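You operate a simulated robot arm through the tools that you are given. There is no shell and no other tool.

The job below is to be done with a simulated robot arm. You get a single attempt, and the scene is never put back.

TASK
Trim the lower foil's pull to 1.2 N on the web meter.
Fine: dial the meter to the lower foil, wind the hand wheel for a reading, trim the lower brake knob, wind again to prove it. Nothing near the plate while the wheel turns. The machine is locked off and tried: leave the lock on.

The check looks at the end state, three seconds after you hand in, the way a careful person would. Anything else that was tipped, shoved, dropped, spilled or broken makes it a failure.

THE ROBOT
A 7-joint arm with a three-finger gripper, fixed in place. Base frame: the origin is on the floor under the middle of its stand, x ahead of it, y to its left, z up. Units: mm, rad, N and s.
It reaches about 1342 mm from its shoulder. Its first joint turns from -2.897 to 2.897 rad. Payload 2.69 kg.
Tool frame: the origin (TCP) lies between the finger pads and is the grasp point; the fingertips stand 30 mm ahead of it; z points along the fingers, y is the line along which they close. The gripper opens to 128 mm; its body begins 117 mm behind the TCP.
Orientation is that of the tool frame in the base frame, as a unit quaternion [x, y, z, w]. With the fingers straight down and closing along the base's y, the tool's x points along the base's -x, its y along +y and its z along -z.

THE INTERFACE
- The arm moves only by the tool nudge_tool. Its arguments are lists of equal length, an entry for each row: "dp": the shift along the tool's x, y, z in mm, a list of three; "rot": the turn, a rotation vector about the tool's x, y, z in rad, a list of three; "gripper": the closure in counts, from 0 (fully open) to 255 (shut). In form: {"dp": [[x, y, z], ...], "rot": [[rx, ry, rz], ...], "gripper": [gripper, ...]}. A call has 1 to 20 rows; each row is the pose to reach, as a shift and turn from the pose commanded when the call began, along the tool's axes at that moment. A row lasts 0.2 s, in which the tool goes at most 50 mm and 0.15 rad; a call with a longer step from one row to the next is refused whole, and so is a gripper value outside its range. A pose out of reach is approached as far as the arm can. The call stops where the force on the tool passes 60 N (or 10 N more than at its start, if that is more) or the arm is blocked; 0.2 s more then pass. The fingers move at their own pace (about 127 mm/s each) and stop on an object; they squeeze with about 44 N. The grip force told is the motor's: it shows also when the fingers shut on nothing. Time passes only in rows, and 0.2 s behind the last, so rows that repeat a pose let the fingers close. The reply holds the time, the measured pose of the TCP, the force on the tool along the base axes, the opening and the grip force, in the units named above and with some noise, with the torque about the TCP (base axes, N m) and any sound that the robot's microphone picked up, and new pictures: "show" is both (left out), scene, wrist or none.
- Cameras (640 x 400 px; columns grow to the right, rows downward): "scene" is fixed at [49.2, 650.7, 1709.1]; the picture's right is [-0.81, -0.58, 0.00], its down [-0.34, 0.48, -0.81] and it looks along [0.47, -0.66, -0.59] (base axes); focal length 308 px, centre (320, 200). "wrist" rides on the gripper at [58, 54, -131] in the tool frame; the picture's right is [-0.68, 0.74, 0.00], its down [-0.62, -0.57, -0.55] and it looks along [-0.40, -0.37, 0.84] (tool axes); focal length 234 px, centre (320, 200). There is no depth. A picture from a camera that has moved, and an enlarged one, comes with that camera's place and axes in the base frame and with its lens.
- lift_body(by): moves the trunk up (or, below 0, down) by that many mm; the arm rides with it, the base frame stays. It gives what a move gives, with no picture.
- zoom(camera, box): a new picture of the part [left, top, right, bottom] of that camera's present view, enlarged. No time passes.
- job_done(): hands the job in; it is judged then, once.

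Places have to be worked out from the pictures, the camera data and where the tool is seen. Open the gripper and draw the arm clear of the work before you hand the job in, unless the task says otherwise.

The tools are called as a command line: name --argument value ..., lists and objects as JSON in quotes. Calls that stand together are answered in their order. nudge_tool: Moves the arm, as the interface text tells. Its arguments: {"type":"object","properties":{"dp":{"type":"array"},"rot":{"type":"array"},"gripper":{"type":"array"},"show":{"type":"string","enum":["both","scene","wrist","none"]}},"required":["dp","rot","gripper"]} The other tools are called the same way: lift_body (by) moves the trunk up or down; zoom (camera, box) takes an enlarged picture of a part of a camera's view; job_done () hands the job in.

At the start:

```text
time_s: 0.0
eef_pos: [595.4, 363.7, 1523.3]
ee_rot: [0.0, 1.0, 0.0, 0.0]
wrist_force: [-0.4, 0.4, 0.9]
ft_torque: [0.03, -0.01, 0.0]
width: 128.3
gripper_force: 0.1
trunk travel left (down, up): [-150.0, 200.0]
```

scene: 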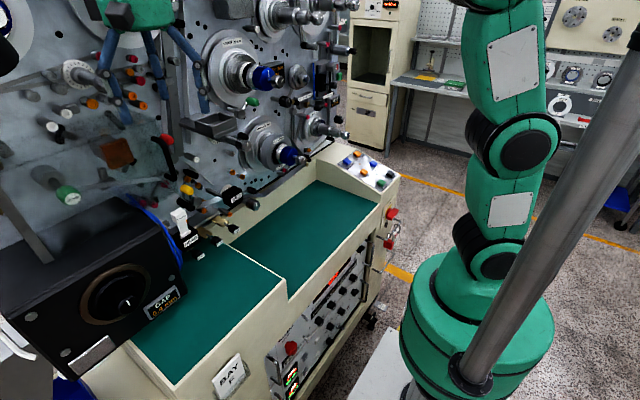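
wrist: 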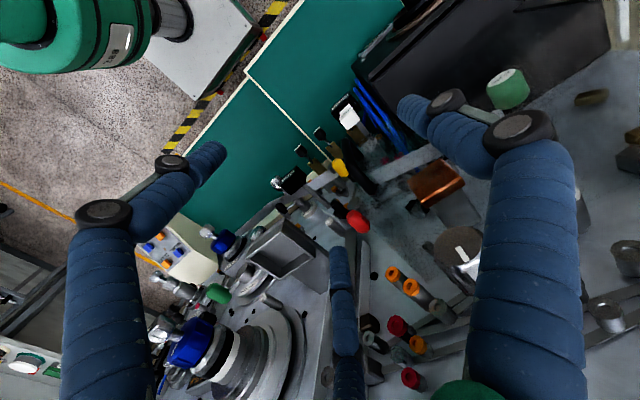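

The scene shows a winding machine with a plate of spools, knobs and a wheel. I'll zoom in on several parts of both views to identify the meter, hand wheel, lower brake knob and the lock.

zoom --camera "scene" --box '[0, 0, 200, 125]'

zoom --camera "scene" --box '[180, 0, 380, 125]'

zoom --camera "scene" --box '[120, 110, 320, 235]'

zoom --camera "scene" --box '[0, 200, 200, 400]'

zoom --camera "scene" --box '[240, 130, 440, 255]'

zoom --camera "scene" --box '[200, 220, 400, 400]'

```text
3.20 times, centred on (100, 62) of scene
camera zoom: at [49.2, 650.7, 1709.1], right [-0.81, -0.58, 0.0], down [-0.34, 0.48, -0.81], along [0.47, -0.66, -0.59], focal length 987 px, centre (1024, 640)
```

zoom: 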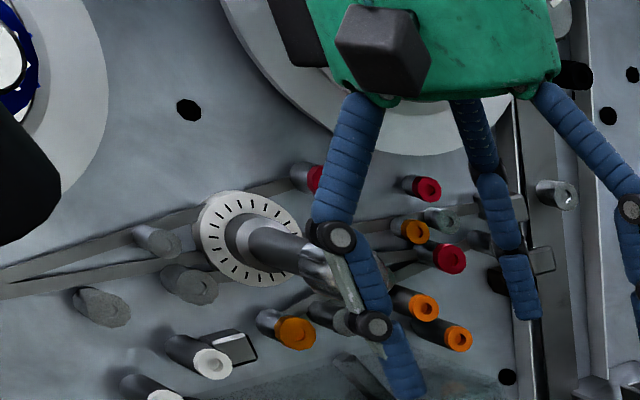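

```text
3.20 times, centred on (280, 62) of scene
camera zoom: at [49.2, 650.7, 1709.1], right [-0.81, -0.58, 0.0], down [-0.34, 0.48, -0.81], along [0.47, -0.66, -0.59], focal length 987 px, centre (448, 640)
```

zoom: 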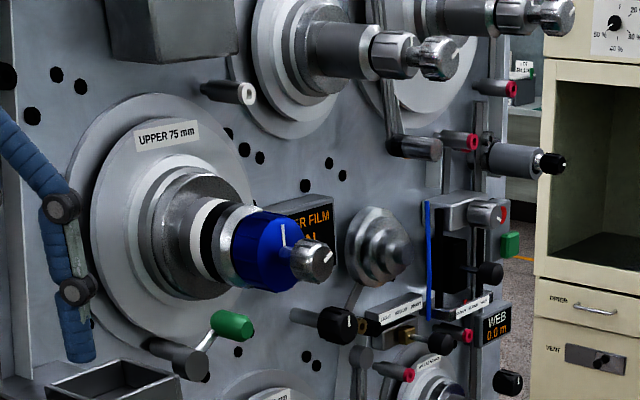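

```text
3.20 times, centred on (220, 172) of scene
camera zoom: at [49.2, 650.7, 1709.1], right [-0.81, -0.58, 0.0], down [-0.34, 0.48, -0.81], along [0.47, -0.66, -0.59], focal length 987 px, centre (640, 288)
```

zoom: 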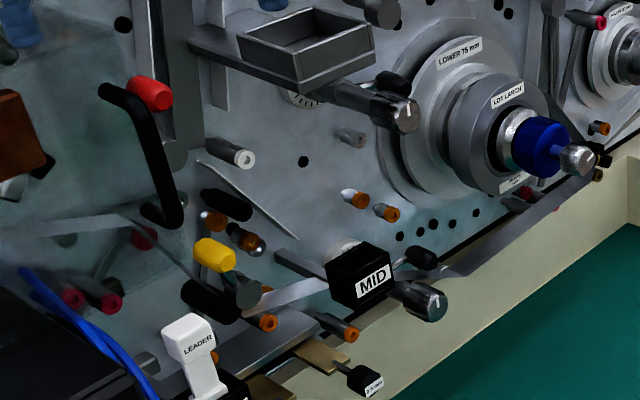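

```text
2.00 times, centred on (100, 300) of scene
camera zoom: at [49.2, 650.7, 1709.1], right [-0.81, -0.58, 0.0], down [-0.34, 0.48, -0.81], along [0.47, -0.66, -0.59], focal length 617 px, centre (760, 0)
```

zoom: 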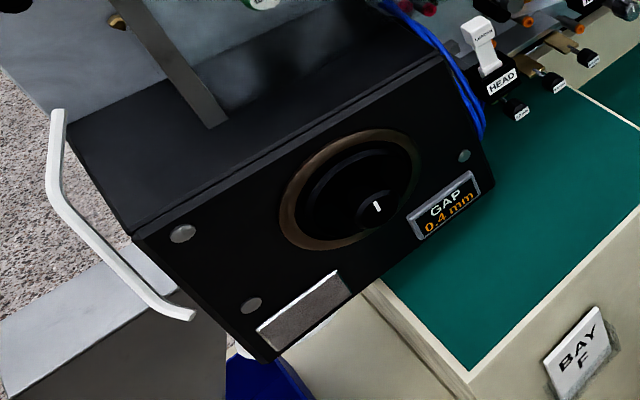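

```text
3.20 times, centred on (340, 192) of scene
camera zoom: at [49.2, 650.7, 1709.1], right [-0.81, -0.58, 0.0], down [-0.34, 0.48, -0.81], along [0.47, -0.66, -0.59], focal length 987 px, centre (256, 224)
```

zoom: 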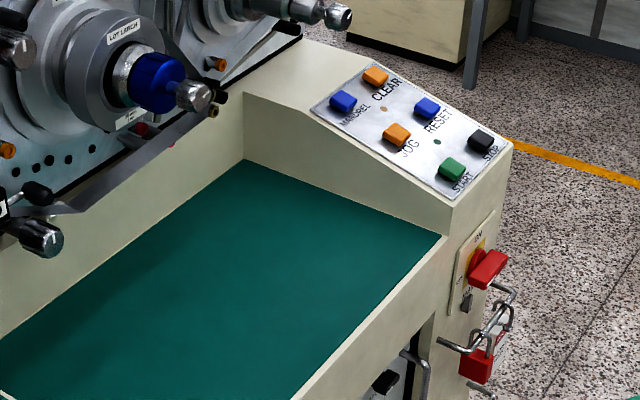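

```text
2.22 times, centred on (300, 310) of scene
camera zoom: at [49.2, 650.7, 1709.1], right [-0.81, -0.58, 0.0], down [-0.34, 0.48, -0.81], along [0.47, -0.66, -0.59], focal length 685 px, centre (364, -44)
```

zoom: 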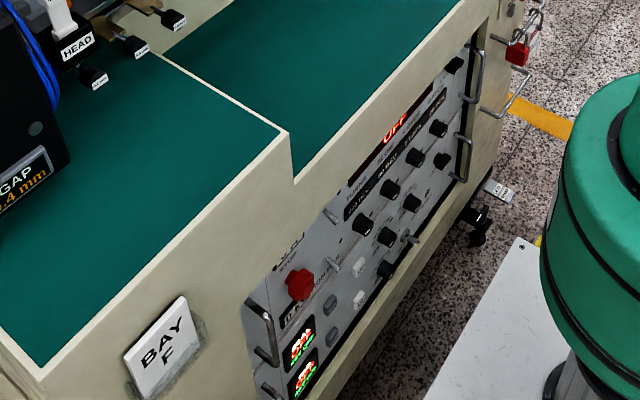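

I'll look closer at the wrist view and at the upper-right scene area, where a "WEB" display seems to be.

zoom --camera "scene" --box '[280, 50, 360, 100]'

zoom --camera "scene" --box '[280, 90, 360, 140]'

zoom --camera "scene" --box '[240, 50, 320, 100]'

zoom --camera "scene" --box '[200, 120, 280, 170]'

zoom --camera "scene" --box '[150, 170, 250, 232]'

zoom --camera "wrist" --box '[160, 220, 340, 400]'

zoom --camera "wrist" --box '[260, 80, 420, 240]'

zoom --camera "wrist" --box '[420, 40, 640, 260]'

```text
8.00 times, centred on (320, 75) of scene
camera zoom: at [49.2, 650.7, 1709.1], right [-0.81, -0.58, 0.0], down [-0.34, 0.48, -0.81], along [0.47, -0.66, -0.59], focal length 2467 px, centre (320, 1200)
```

zoom: 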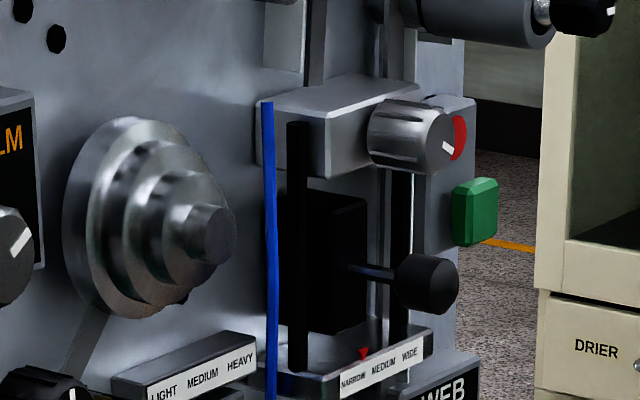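

```text
8.00 times, centred on (320, 115) of scene
camera zoom: at [49.2, 650.7, 1709.1], right [-0.81, -0.58, 0.0], down [-0.34, 0.48, -0.81], along [0.47, -0.66, -0.59], focal length 2467 px, centre (320, 880)
```

zoom: 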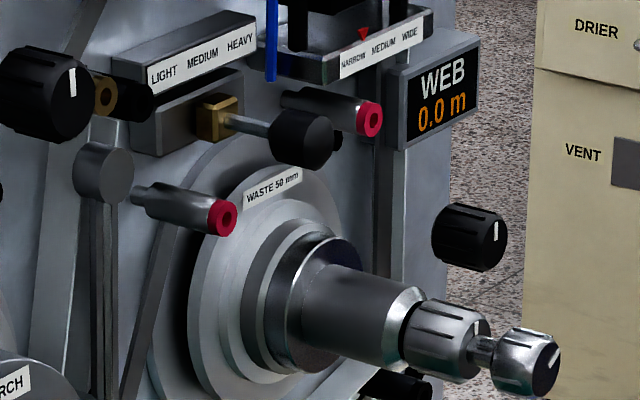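

```text
8.00 times, centred on (280, 75) of scene
camera zoom: at [49.2, 650.7, 1709.1], right [-0.81, -0.58, 0.0], down [-0.34, 0.48, -0.81], along [0.47, -0.66, -0.59], focal length 2467 px, centre (640, 1200)
```

zoom: 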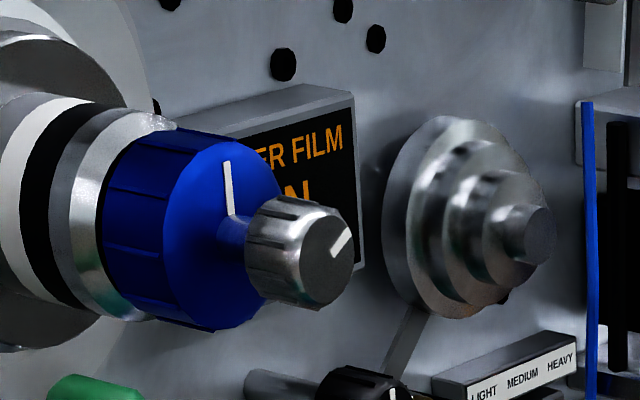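

```text
8.00 times, centred on (240, 145) of scene
camera zoom: at [49.2, 650.7, 1709.1], right [-0.81, -0.58, 0.0], down [-0.34, 0.48, -0.81], along [0.47, -0.66, -0.59], focal length 2467 px, centre (960, 640)
```

zoom: 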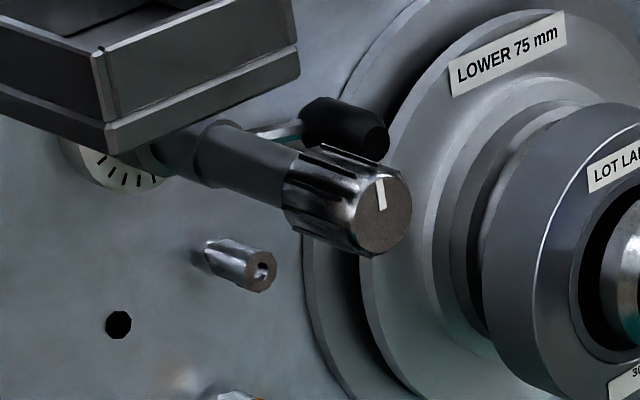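

```text
6.40 times, centred on (200, 201) of scene
camera zoom: at [49.2, 650.7, 1709.1], right [-0.81, -0.58, 0.0], down [-0.34, 0.48, -0.81], along [0.47, -0.66, -0.59], focal length 1974 px, centre (1088, 194)
```

zoom: 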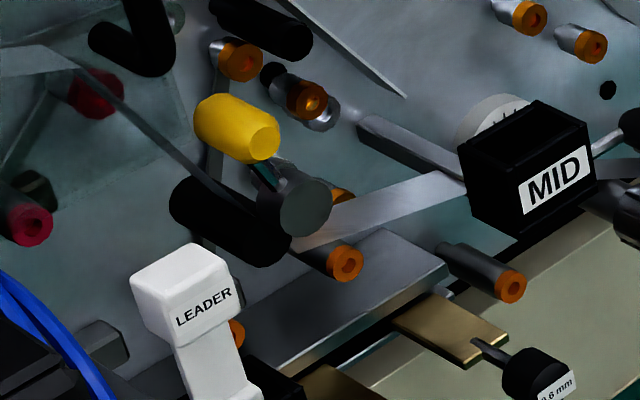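

```text
2.22 times, centred on (250, 310) of wrist
camera zoom: at [536.8, 416.4, 1654.2], right [0.68, 0.74, 0.0], down [0.62, -0.57, 0.55], along [0.4, -0.37, -0.84], focal length 520 px, centre (476, -44)
```

zoom: 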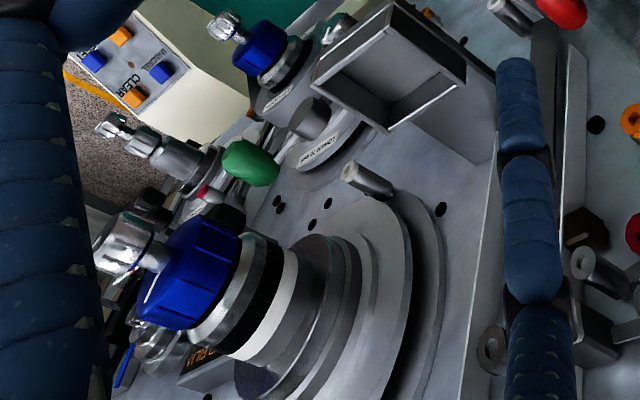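

```text
2.50 times, centred on (340, 160) of wrist
camera zoom: at [536.8, 416.4, 1654.2], right [0.68, 0.74, 0.0], down [0.62, -0.57, 0.55], along [0.4, -0.37, -0.84], focal length 585 px, centre (270, 300)
```

zoom: 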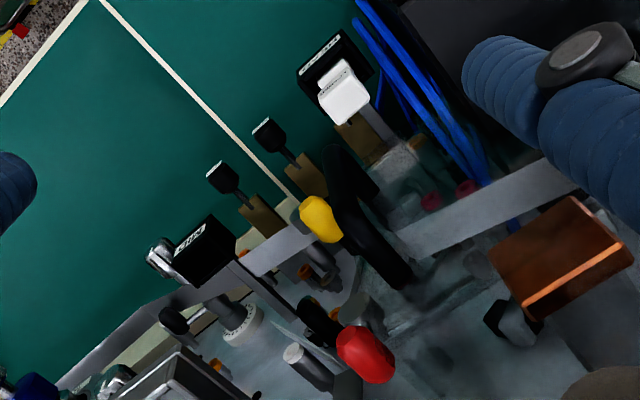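

```text
1.82 times, centred on (530, 150) of wrist
camera zoom: at [536.8, 416.4, 1654.2], right [0.68, 0.74, 0.0], down [0.62, -0.57, 0.55], along [0.4, -0.37, -0.84], focal length 426 px, centre (-62, 291)
```

zoom: 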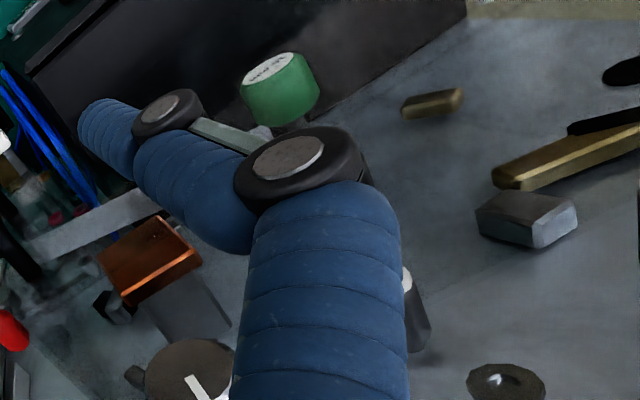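

Triangulating from both views, the plate lies near x≈797 facing -x, with knobs sticking out to x≈626 and the red handle at about (712, 321, 1406). I'll draw back and turn the fingers toward +x so the wrist camera can look at the plate.

nudge_tool --dp '[[20, -6, 4], [40, -12, 8], [60, -18, 12], [80, -24, 16], [100, -30, 20], [115, -36, 24], [130, -42, 28], [145, -48, 32], [150, -52, 36], [155, -58, 40], [155, -64, 40]]' --rot '[[0, -0.14, 0], [0, -0.28, 0], [0, -0.42, 0], [0, -0.56, 0], [0, -0.7, 0], [0, -0.84, 0], [0, -0.98, 0], [0, -1.12, 0], [0, -1.27, 0], [0, -1.42, 0], [0, -1.5708, 0]]' --gripper '[0, 0, 0, 0, 0, 0, 0, 0, 0, 0, 0]'

```text
time_s: 2.4
eef_pos: [439.6, 299.3, 1484.3]
ee_rot: [0.001, 0.707, 0.0, 0.708]
wrist_force: [-0.1, -0.3, -0.4]
ft_torque: [0.01, 0.01, 0.02]
width: 128.1
gripper_force: 0.0
trunk travel left (down, up): [-150.0, 200.0]
camera wrist: at [308.8, 352.1, 1425.2], right [0.0, 0.74, 0.68], down [-0.55, -0.57, 0.61], along [0.84, -0.37, 0.41], focal length 234 px, centre (320, 200)
```

scene: 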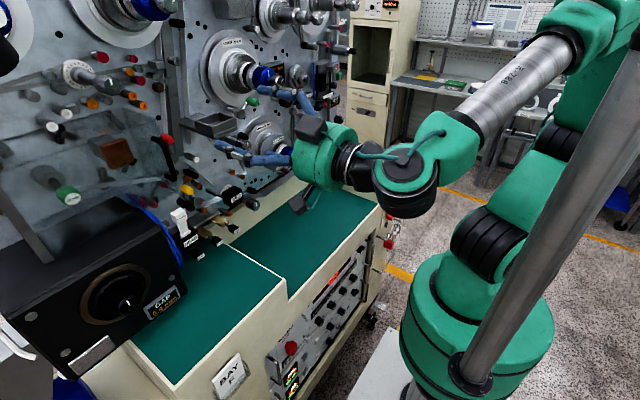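
wrist: 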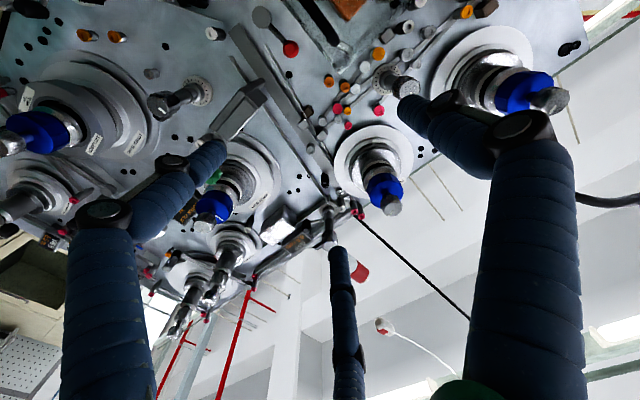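

The view is upside-down, so I'll roll the tool about its axis by about +2.4 rad to get an upright, labelled view of the plate.

nudge_tool --dp '[[0, 0, 0], [0, 0, 0], [0, 0, 0], [0, 0, 0], [0, 0, 0], [0, 0, 0], [0, 0, 0], [0, 0, 0], [0, 0, 0], [0, 0, 0], [0, 0, 0], [0, 0, 0], [0, 0, 0], [0, 0, 0], [0, 0, 0], [0, 0, 0]]' --rot '[[0, 0, 0.15], [0, 0, 0.3], [0, 0, 0.45], [0, 0, 0.6], [0, 0, 0.75], [0, 0, 0.9], [0, 0, 1.05], [0, 0, 1.2], [0, 0, 1.35], [0, 0, 1.5], [0, 0, 1.65], [0, 0, 1.8], [0, 0, 1.95], [0, 0, 2.1], [0, 0, 2.25], [0, 0, 2.4]]' --gripper '[0, 0, 0, 0, 0, 0, 0, 0, 0, 0, 0, 0, 0, 0, 0, 0]'

```text
time_s: 5.8
eef_pos: [595.9, 167.7, 1610.2]
ee_rot: [0.66, 0.34, 0.638, 0.204]
wrist_force: [0.7, 0.8, 0.2]
ft_torque: [0.0, -0.04, -0.01]
width: 127.8
gripper_force: 0.1
out of reach, approached as far as the arm can: row 9, 10, 11, 12, 13, 14, 15, 16
trunk travel left (down, up): [-150.0, 200.0]
camera wrist: at [474.7, 150.1, 1701.2], right [0.17, -0.98, 0.04], down [-0.62, -0.14, -0.78], along [0.77, 0.11, -0.63], focal length 234 px, centre (320, 200)
```

scene: 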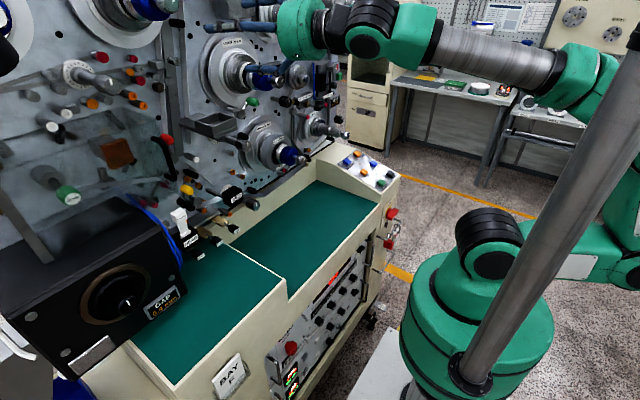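
wrist: 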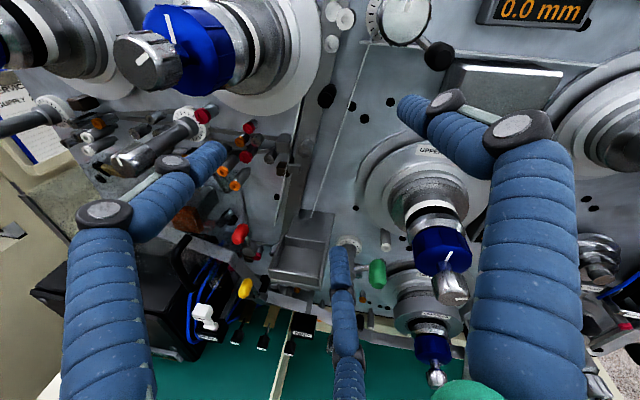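

The arm reconfigured and ended at (596, 168, 1610), but the wrist view is upright now with no contact force. I'll zoom over it to identify parts before moving again.

zoom --camera "wrist" --box '[0, 0, 320, 200]'

zoom --camera "wrist" --box '[320, 0, 640, 200]'

zoom --camera "wrist" --box '[60, 80, 300, 230]'

zoom --camera "wrist" --box '[320, 200, 640, 400]'

zoom --camera "wrist" --box '[160, 200, 360, 325]'

zoom --camera "scene" --box '[0, 0, 200, 125]'

zoom --camera "scene" --box '[0, 90, 160, 190]'

```text
2.00 times, centred on (160, 100) of wrist
camera zoom: at [474.7, 150.1, 1701.2], right [0.17, -0.98, 0.04], down [-0.62, -0.14, -0.78], along [0.77, 0.11, -0.63], focal length 468 px, centre (640, 400)
```

zoom: 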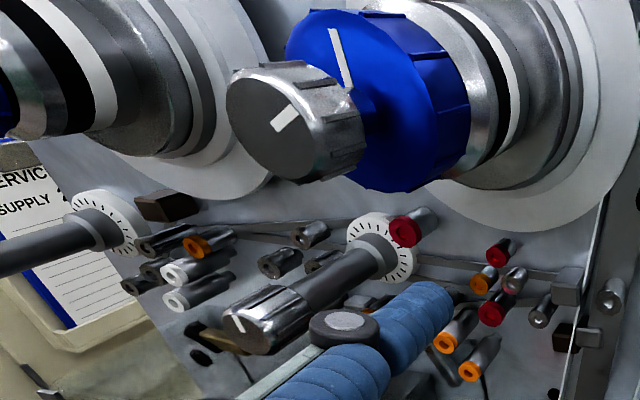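

```text
2.00 times, centred on (480, 100) of wrist
camera zoom: at [474.7, 150.1, 1701.2], right [0.17, -0.98, 0.04], down [-0.62, -0.14, -0.78], along [0.77, 0.11, -0.63], focal length 468 px, centre (0, 400)
```

zoom: 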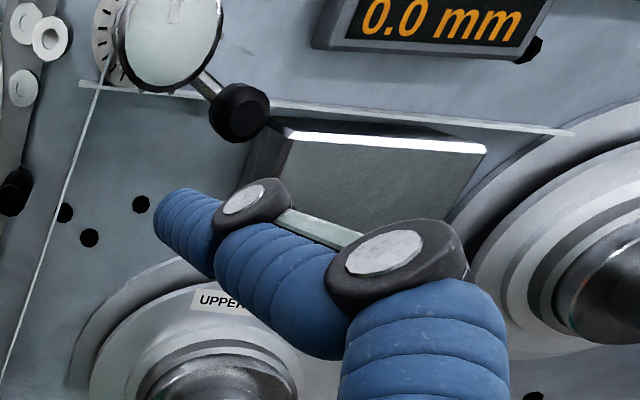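

```text
2.67 times, centred on (180, 155) of wrist
camera zoom: at [474.7, 150.1, 1701.2], right [0.17, -0.98, 0.04], down [-0.62, -0.14, -0.78], along [0.77, 0.11, -0.63], focal length 624 px, centre (693, 320)
```

zoom: 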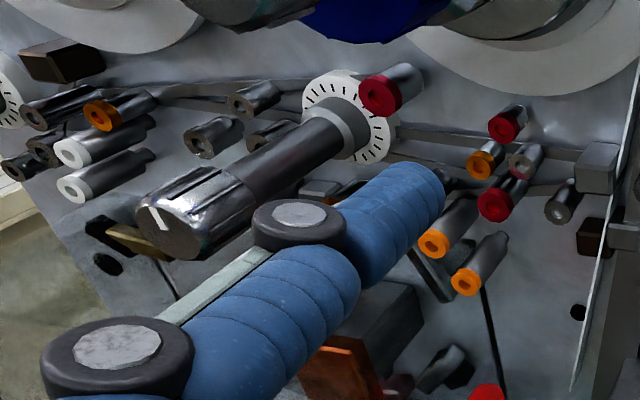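

```text
2.00 times, centred on (480, 300) of wrist
camera zoom: at [474.7, 150.1, 1701.2], right [0.17, -0.98, 0.04], down [-0.62, -0.14, -0.78], along [0.77, 0.11, -0.63], focal length 468 px, centre (0, 0)
```

zoom: 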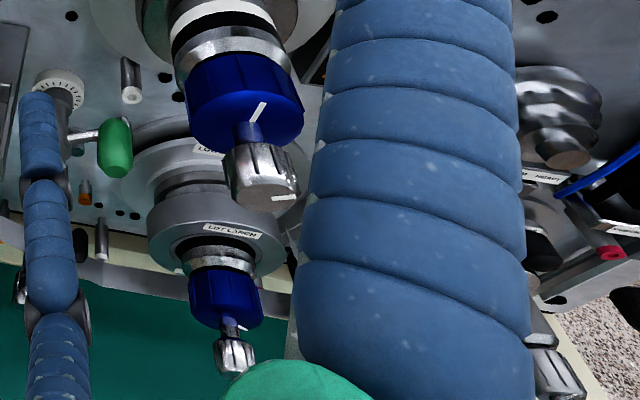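

```text
3.20 times, centred on (260, 262) of wrist
camera zoom: at [474.7, 150.1, 1701.2], right [0.17, -0.98, 0.04], down [-0.62, -0.14, -0.78], along [0.77, 0.11, -0.63], focal length 749 px, centre (512, 0)
```

zoom: 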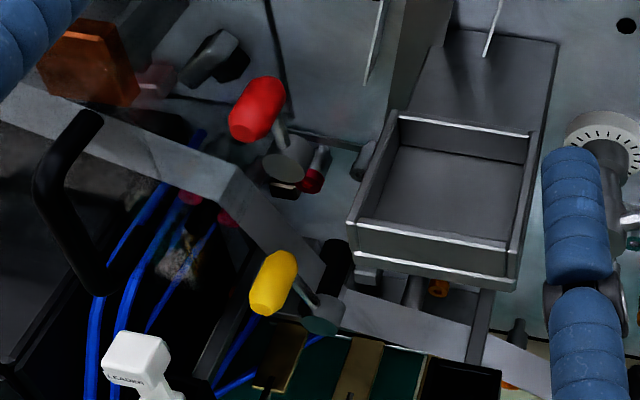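

```text
3.20 times, centred on (100, 62) of scene
camera zoom: at [49.2, 650.7, 1709.1], right [-0.81, -0.58, 0.0], down [-0.34, 0.48, -0.81], along [0.47, -0.66, -0.59], focal length 987 px, centre (1024, 640)
```

zoom: 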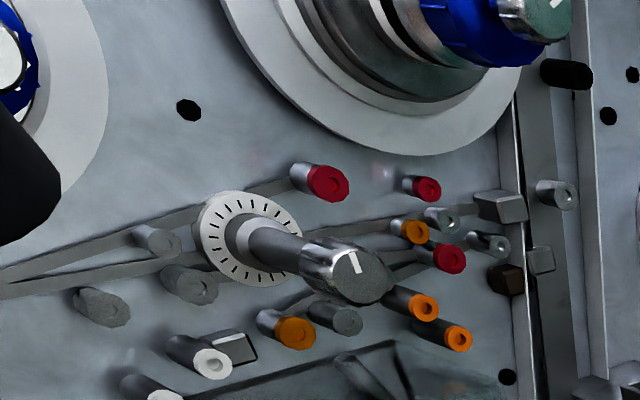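

```text
4.00 times, centred on (80, 140) of scene
camera zoom: at [49.2, 650.7, 1709.1], right [-0.81, -0.58, 0.0], down [-0.34, 0.48, -0.81], along [0.47, -0.66, -0.59], focal length 1234 px, centre (1280, 440)
```

zoom: 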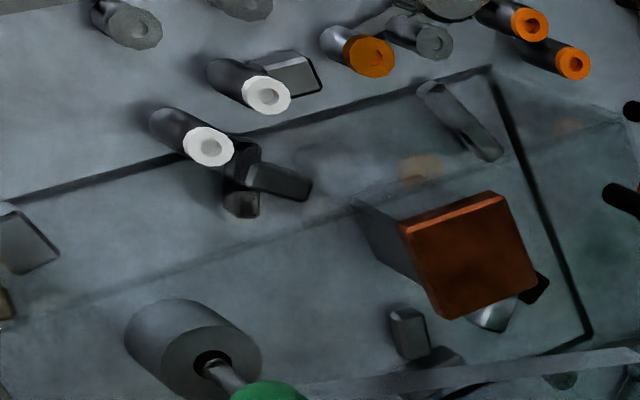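

The last rotation hit a joint limit, so I need to know what pose counts as "commanded" now. I'll send a single zero-motion row to see whether the arm holds.

nudge_tool --dp '[[0, 0, 0]]' --rot '[[0, 0, 0]]' --gripper '[0]' --show "none"

```text
time_s: 6.2
eef_pos: [594.4, 167.7, 1609.3]
ee_rot: [0.66, 0.34, 0.638, 0.204]
wrist_force: [0.2, -0.6, 0.4]
ft_torque: [0.0, 0.01, 0.03]
width: 127.9
gripper_force: 0.0
trunk travel left (down, up): [-150.0, 200.0]
```

It held, so the commanded pose is the actual one. I'll back away from the plate (base -x) about 150 mm, keeping this upright orientation.

nudge_tool --dp '[[1.4, -5.6, -29.4], [2.7, -11.3, -58.8], [4, -17, -88], [5.4, -22.6, -118], [6.8, -28, -147]]' --rot '[[0, 0, 0], [0, 0, 0], [0, 0, 0], [0, 0, 0], [0, 0, 0]]' --gripper '[0, 0, 0, 0, 0]'

```text
time_s: 7.4
eef_pos: [576.4, 183.7, 1644.5]
ee_rot: [0.66, 0.343, 0.638, 0.202]
wrist_force: [-0.5, 0.0, -0.3]
ft_torque: [0.01, 0.01, 0.0]
width: 128.1
gripper_force: 0.1
out of reach, approached as far as the arm can: row 1, 2, 3, 4, 5
trunk travel left (down, up): [-150.0, 200.0]
camera wrist: at [453.9, 165.8, 1736.6], right [0.18, -0.98, 0.04], down [-0.62, -0.14, -0.77], along [0.77, 0.11, -0.63], focal length 234 px, centre (320, 200)
```

scene: 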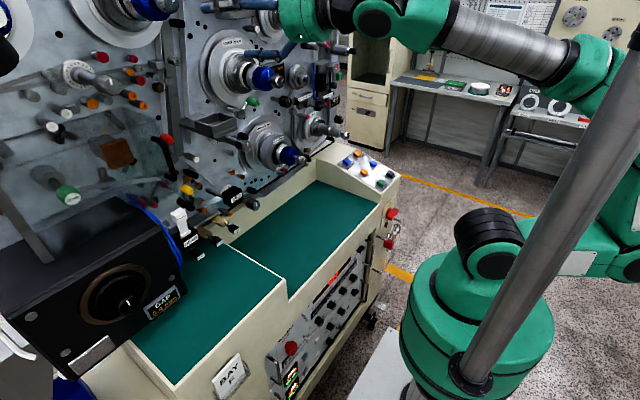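
wrist: 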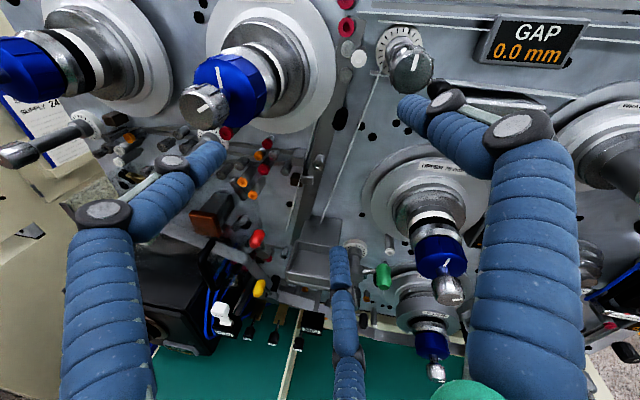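

Wider now. I'll zoom into the spools and dials to find labels for the foils and the meter selector.

zoom --camera "wrist" --box '[0, 0, 160, 100]'

zoom --camera "wrist" --box '[160, 0, 320, 100]'

zoom --camera "wrist" --box '[320, 0, 480, 100]'

zoom --camera "wrist" --box '[0, 90, 160, 190]'

zoom --camera "wrist" --box '[330, 140, 490, 240]'

zoom --camera "wrist" --box '[330, 230, 490, 330]'

zoom --camera "wrist" --box '[540, 60, 640, 160]'

zoom --camera "wrist" --box '[170, 130, 330, 230]'

```text
4.00 times, centred on (80, 50) of wrist
camera zoom: at [453.9, 165.8, 1736.6], right [0.18, -0.98, 0.04], down [-0.62, -0.14, -0.77], along [0.77, 0.11, -0.63], focal length 937 px, centre (1280, 800)
```

zoom: 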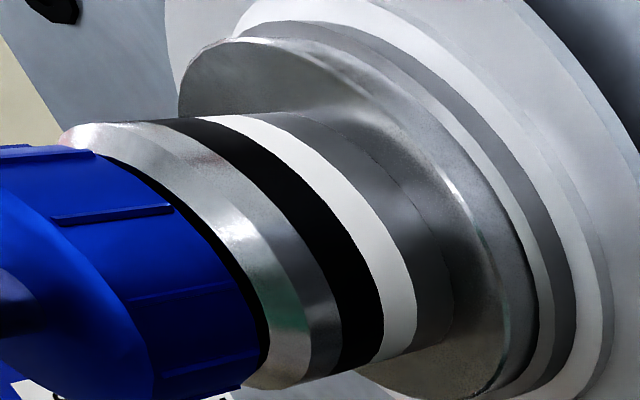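

```text
4.00 times, centred on (240, 50) of wrist
camera zoom: at [453.9, 165.8, 1736.6], right [0.18, -0.98, 0.04], down [-0.62, -0.14, -0.77], along [0.77, 0.11, -0.63], focal length 937 px, centre (640, 800)
```

zoom: 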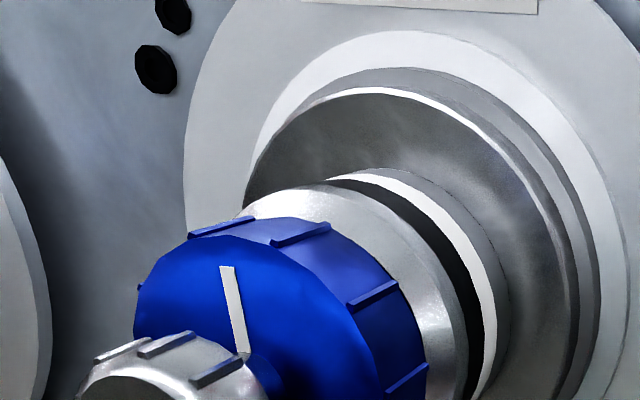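

```text
4.00 times, centred on (400, 50) of wrist
camera zoom: at [453.9, 165.8, 1736.6], right [0.18, -0.98, 0.04], down [-0.62, -0.14, -0.77], along [0.77, 0.11, -0.63], focal length 937 px, centre (0, 800)
```

zoom: 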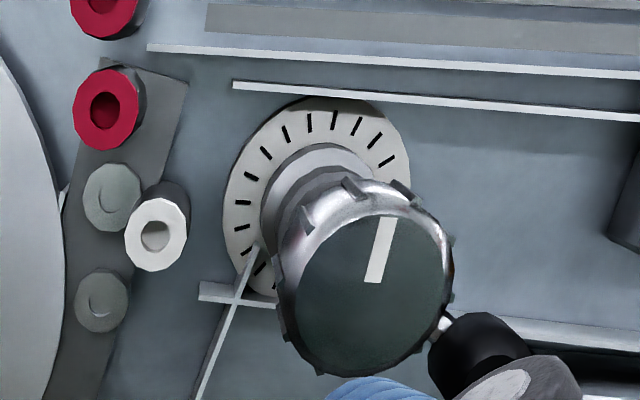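

```text
4.00 times, centred on (80, 140) of wrist
camera zoom: at [453.9, 165.8, 1736.6], right [0.18, -0.98, 0.04], down [-0.62, -0.14, -0.77], along [0.77, 0.11, -0.63], focal length 937 px, centre (1280, 440)
```

zoom: 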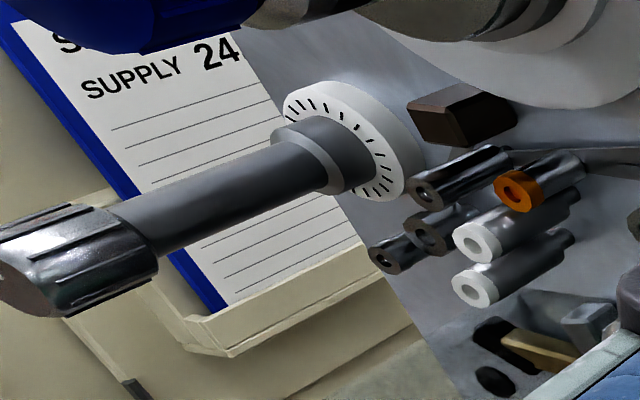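

```text
4.00 times, centred on (410, 190) of wrist
camera zoom: at [453.9, 165.8, 1736.6], right [0.18, -0.98, 0.04], down [-0.62, -0.14, -0.77], along [0.77, 0.11, -0.63], focal length 937 px, centre (-40, 240)
```

zoom: 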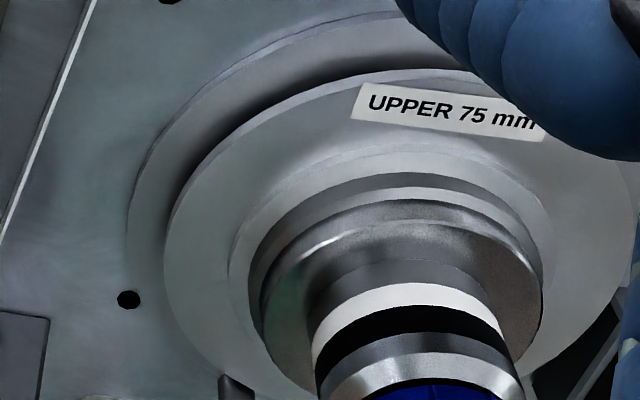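

```text
4.00 times, centred on (410, 280) of wrist
camera zoom: at [453.9, 165.8, 1736.6], right [0.18, -0.98, 0.04], down [-0.62, -0.14, -0.77], along [0.77, 0.11, -0.63], focal length 937 px, centre (-40, -120)
```

zoom: 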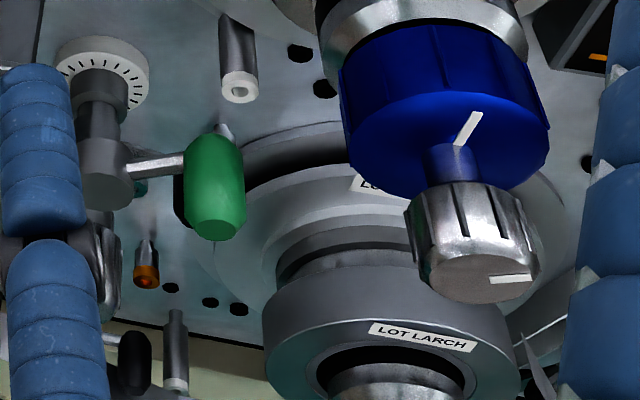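

```text
4.00 times, centred on (590, 110) of wrist
camera zoom: at [453.9, 165.8, 1736.6], right [0.18, -0.98, 0.04], down [-0.62, -0.14, -0.77], along [0.77, 0.11, -0.63], focal length 937 px, centre (-760, 560)
```

zoom: 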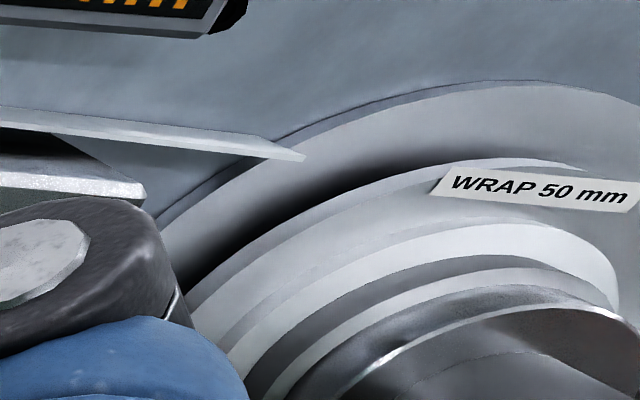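

```text
4.00 times, centred on (250, 180) of wrist
camera zoom: at [453.9, 165.8, 1736.6], right [0.18, -0.98, 0.04], down [-0.62, -0.14, -0.77], along [0.77, 0.11, -0.63], focal length 937 px, centre (600, 280)
```

zoom: 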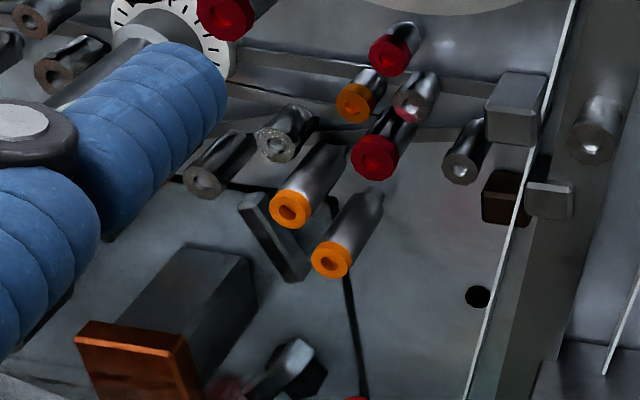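

Spools seen: UPPER 75, LOWER 75, WRAP 50, WASTE 50, and two top-left ones (likely foils). I'll roll back while retreating from the plate, since this roll is at a joint limit.

nudge_tool --dp '[[-3, -10.6, -6.1], [-6, -21, -12.2], [-9, -32, -18.4], [-12, -42.5, -24.5], [-15, -53, -30.6], [-18, -64, -36.7], [-21, -74, -43], [-24, -85, -49], [-27, -96, -55], [-30, -106, -61], [-33, -117, -67], [-36.5, -127, -73.5], [-40, -138, -80], [-43, -149, -86], [-46, -159, -92], [-48.7, -170, -98]]' --rot '[[0, 0, -0.15], [0, 0, -0.3], [0, 0, -0.45], [0, 0, -0.6], [0, 0, -0.75], [0, 0, -0.9], [0, 0, -1.05], [0, 0, -1.2], [0, 0, -1.35], [0, 0, -1.5], [0, 0, -1.65], [0, 0, -1.8], [0, 0, -1.95], [0, 0, -2.1], [0, 0, -2.25], [0, 0, -2.4]]' --gripper '[0, 0, 0, 0, 0, 0, 0, 0, 0, 0, 0, 0, 0, 0, 0, 0]'

```text
time_s: 10.8
eef_pos: [446.8, 250.5, 1493.8]
ee_rot: [-0.079, 0.739, 0.039, 0.668]
wrist_force: [-0.3, 0.3, 0.6]
ft_torque: [0.0, 0.02, 0.01]
width: 128.1
gripper_force: 0.1
trunk travel left (down, up): [-150.0, 200.0]
camera wrist: at [303.3, 277.9, 1446.7], right [-0.06, 0.77, 0.64], down [-0.38, -0.61, 0.69], along [0.92, -0.2, 0.33], focal length 234 px, centre (320, 200)
```

scene: 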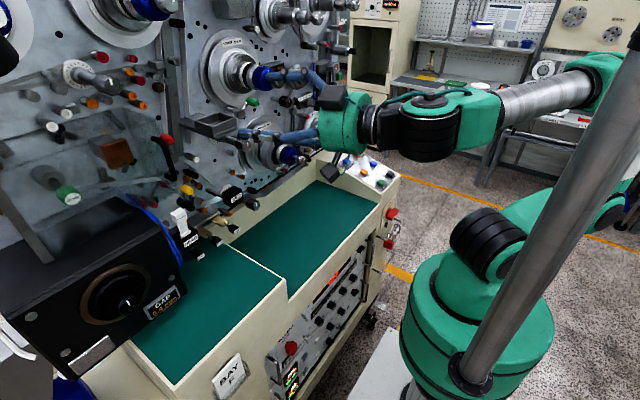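
wrist: 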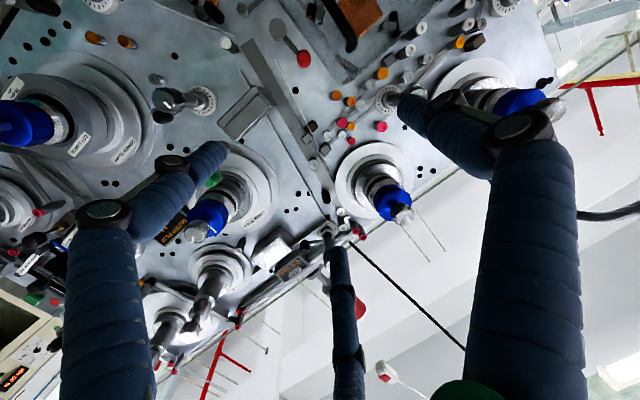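

This pose is clear of the plate. I'll roll in the other direction (negative) to get an upright image, staying in place.

nudge_tool --dp '[[0, 0, 0], [0, 0, 0], [0, 0, 0], [0, 0, 0], [0, 0, 0], [0, 0, 0], [0, 0, 0], [0, 0, 0], [0, 0, 0], [0, 0, 0], [0, 0, 0], [0, 0, 0], [0, 0, 0], [0, 0, 0], [0, 0, 0], [0, 0, 0]]' --rot '[[0, 0, -0.15], [0, 0, -0.3], [0, 0, -0.45], [0, 0, -0.6], [0, 0, -0.75], [0, 0, -0.9], [0, 0, -1.05], [0, 0, -1.2], [0, 0, -1.35], [0, 0, -1.5], [0, 0, -1.65], [0, 0, -1.8], [0, 0, -1.95], [0, 0, -2.1], [0, 0, -2.25], [0, 0, -2.4]]' --gripper '[0, 0, 0, 0, 0, 0, 0, 0, 0, 0, 0, 0, 0, 0, 0, 0]'

```text
time_s: 14.2
eef_pos: [447.8, 250.3, 1494.5]
ee_rot: [0.717, -0.194, 0.608, -0.279]
wrist_force: [0.1, -0.9, 0.1]
ft_torque: [0.02, 0.0, -0.01]
width: 128.1
gripper_force: 0.0
trunk travel left (down, up): [-150.0, 200.0]
camera wrist: at [332.1, 150.6, 1519.1], right [-0.08, -0.15, -0.99], down [-0.69, 0.72, -0.05], along [0.72, 0.67, -0.16], focal length 234 px, centre (320, 200)
```

scene: 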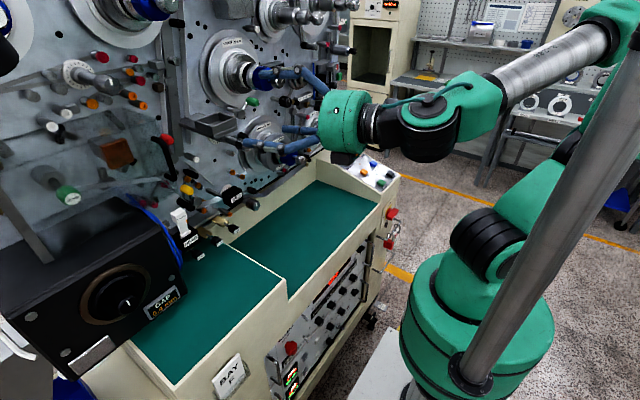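
wrist: 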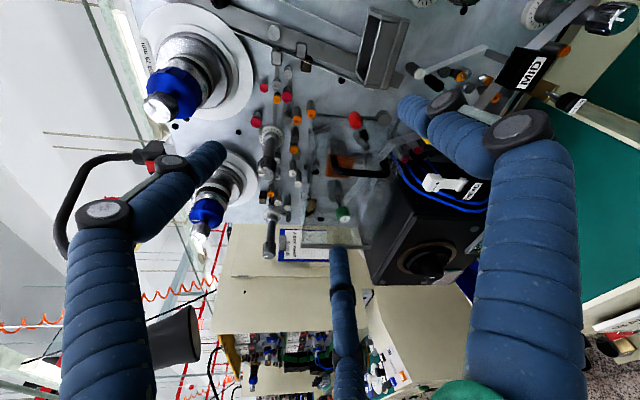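

No limit hit. I'll continue rolling about another 1.5 rad to make the picture upright.

nudge_tool --dp '[[0, 0, 0], [0, 0, 0], [0, 0, 0], [0, 0, 0], [0, 0, 0], [0, 0, 0], [0, 0, 0], [0, 0, 0], [0, 0, 0], [0, 0, 0]]' --rot '[[0, 0, -0.15], [0, 0, -0.3], [0, 0, -0.45], [0, 0, -0.6], [0, 0, -0.75], [0, 0, -0.9], [0, 0, -1.05], [0, 0, -1.2], [0, 0, -1.35], [0, 0, -1.45]]' --gripper '[0, 0, 0, 0, 0, 0, 0, 0, 0, 0]'

```text
time_s: 16.4
eef_pos: [447.5, 250.2, 1493.2]
ee_rot: [0.665, 0.33, 0.641, 0.195]
wrist_force: [0.1, 0.3, -0.2]
ft_torque: [-0.02, -0.02, 0.03]
width: 127.9
gripper_force: 0.2
trunk travel left (down, up): [-150.0, 200.0]
camera wrist: at [326.0, 230.3, 1586.6], right [0.17, -0.99, 0.01], down [-0.62, -0.11, -0.77], along [0.77, 0.12, -0.63], focal length 234 px, centre (320, 200)
```

scene: 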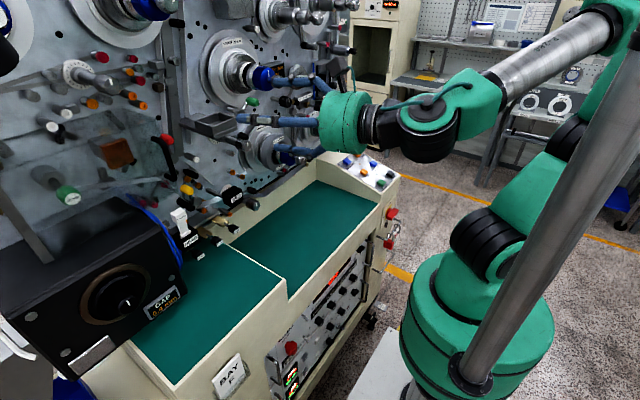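
wrist: 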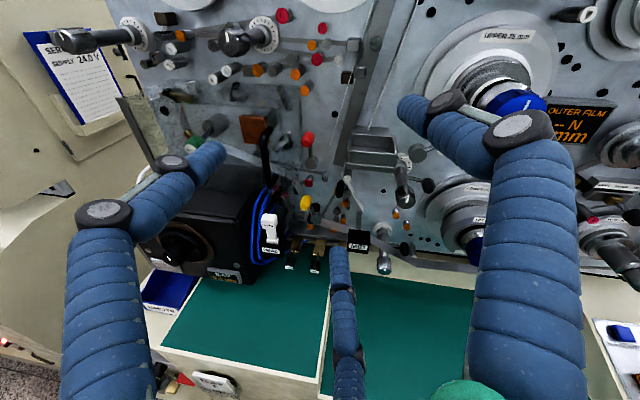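

Now a good upright overview. I'll zoom in on the display near the UPPER spool and the other parts.

zoom --camera "wrist" --box '[530, 80, 640, 150]'

zoom --camera "wrist" --box '[560, 170, 640, 220]'

zoom --camera "wrist" --box '[60, 0, 220, 100]'

zoom --camera "wrist" --box '[200, 0, 360, 100]'

zoom --camera "wrist" --box '[140, 80, 300, 180]'

zoom --camera "wrist" --box '[260, 80, 420, 180]'

zoom --camera "wrist" --box '[260, 160, 420, 260]'

zoom --camera "wrist" --box '[380, 130, 500, 205]'

zoom --camera "wrist" --box '[140, 180, 300, 280]'

zoom --camera "wrist" --box '[0, 260, 250, 400]'

```text
5.71 times, centred on (585, 115) of wrist
camera zoom: at [326.0, 230.3, 1586.6], right [0.17, -0.99, 0.01], down [-0.62, -0.11, -0.77], along [0.77, 0.12, -0.63], focal length 1338 px, centre (-1194, 686)
```

zoom: 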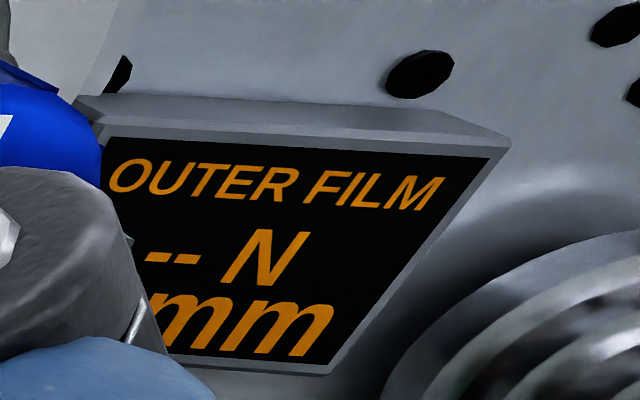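

```text
8.00 times, centred on (600, 195) of wrist
camera zoom: at [326.0, 230.3, 1586.6], right [0.17, -0.99, 0.01], down [-0.62, -0.11, -0.77], along [0.77, 0.12, -0.63], focal length 1873 px, centre (-1920, 240)
```

zoom: 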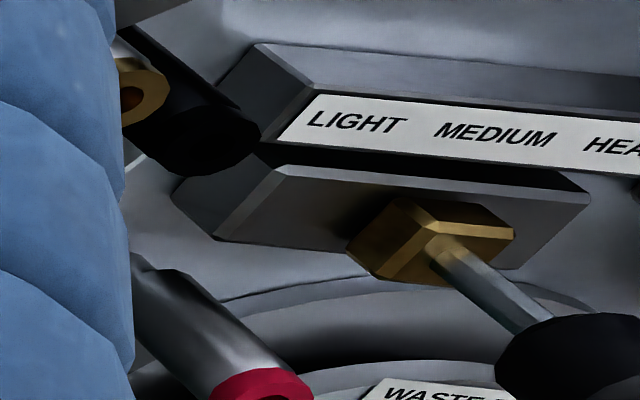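

```text
4.00 times, centred on (140, 50) of wrist
camera zoom: at [326.0, 230.3, 1586.6], right [0.17, -0.99, 0.01], down [-0.62, -0.11, -0.77], along [0.77, 0.12, -0.63], focal length 937 px, centre (1040, 800)
```

zoom: 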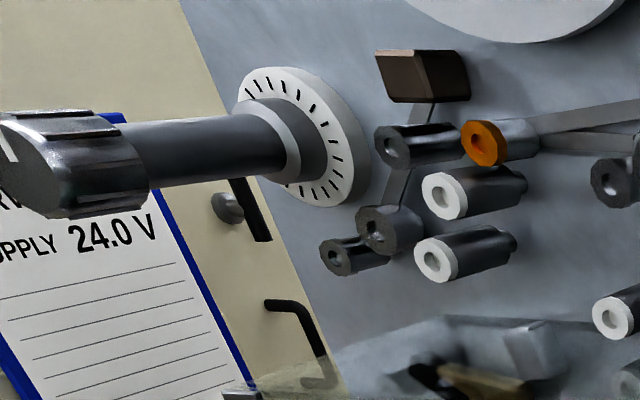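

```text
4.00 times, centred on (280, 50) of wrist
camera zoom: at [326.0, 230.3, 1586.6], right [0.17, -0.99, 0.01], down [-0.62, -0.11, -0.77], along [0.77, 0.12, -0.63], focal length 937 px, centre (480, 800)
```

zoom: 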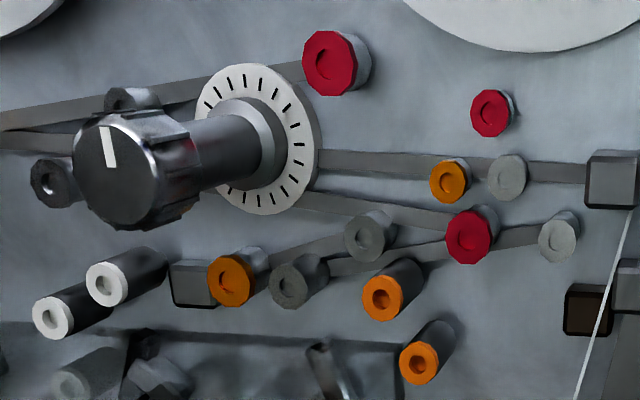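

```text
4.00 times, centred on (220, 130) of wrist
camera zoom: at [326.0, 230.3, 1586.6], right [0.17, -0.99, 0.01], down [-0.62, -0.11, -0.77], along [0.77, 0.12, -0.63], focal length 937 px, centre (720, 480)
```

zoom: 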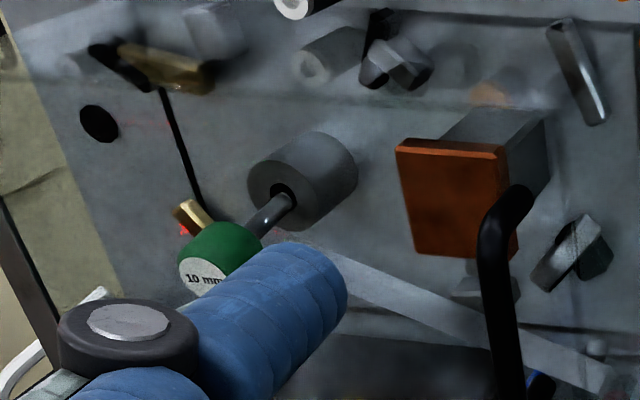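

```text
4.00 times, centred on (340, 130) of wrist
camera zoom: at [326.0, 230.3, 1586.6], right [0.17, -0.99, 0.01], down [-0.62, -0.11, -0.77], along [0.77, 0.12, -0.63], focal length 937 px, centre (240, 480)
```

zoom: 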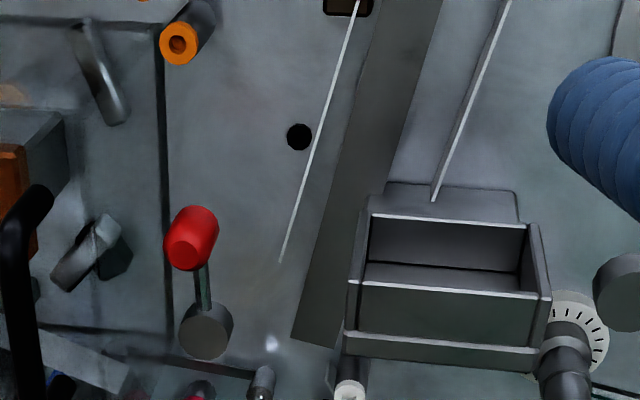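

```text
4.00 times, centred on (340, 210) of wrist
camera zoom: at [326.0, 230.3, 1586.6], right [0.17, -0.99, 0.01], down [-0.62, -0.11, -0.77], along [0.77, 0.12, -0.63], focal length 937 px, centre (240, 160)
```

zoom: 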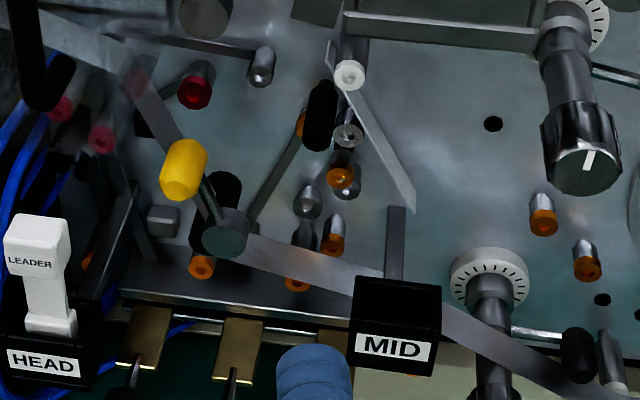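

```text
5.33 times, centred on (440, 168) of wrist
camera zoom: at [326.0, 230.3, 1586.6], right [0.17, -0.99, 0.01], down [-0.62, -0.11, -0.77], along [0.77, 0.12, -0.63], focal length 1249 px, centre (-320, 373)
```

zoom: 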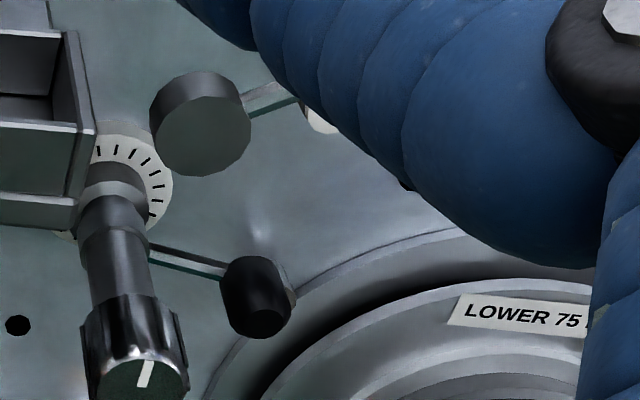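

```text
4.00 times, centred on (220, 230) of wrist
camera zoom: at [326.0, 230.3, 1586.6], right [0.17, -0.99, 0.01], down [-0.62, -0.11, -0.77], along [0.77, 0.12, -0.63], focal length 937 px, centre (720, 80)
```

zoom: 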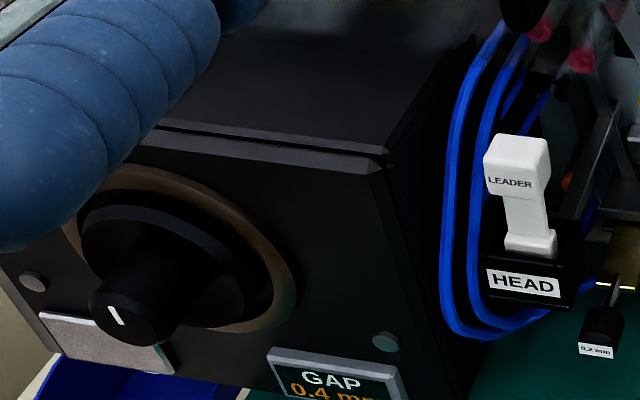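

```text
2.56 times, centred on (125, 330) of wrist
camera zoom: at [326.0, 230.3, 1586.6], right [0.17, -0.99, 0.01], down [-0.62, -0.11, -0.77], along [0.77, 0.12, -0.63], focal length 600 px, centre (819, -133)
```

zoom: 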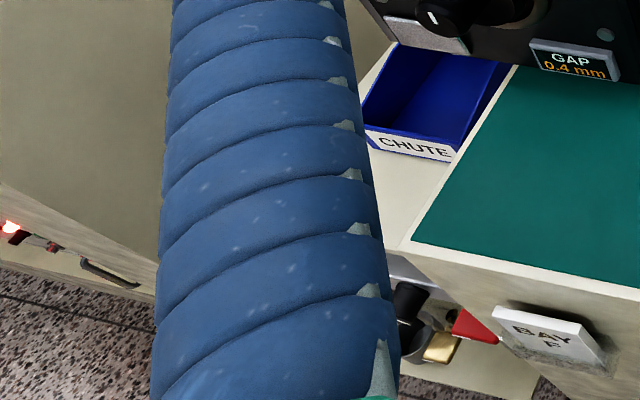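

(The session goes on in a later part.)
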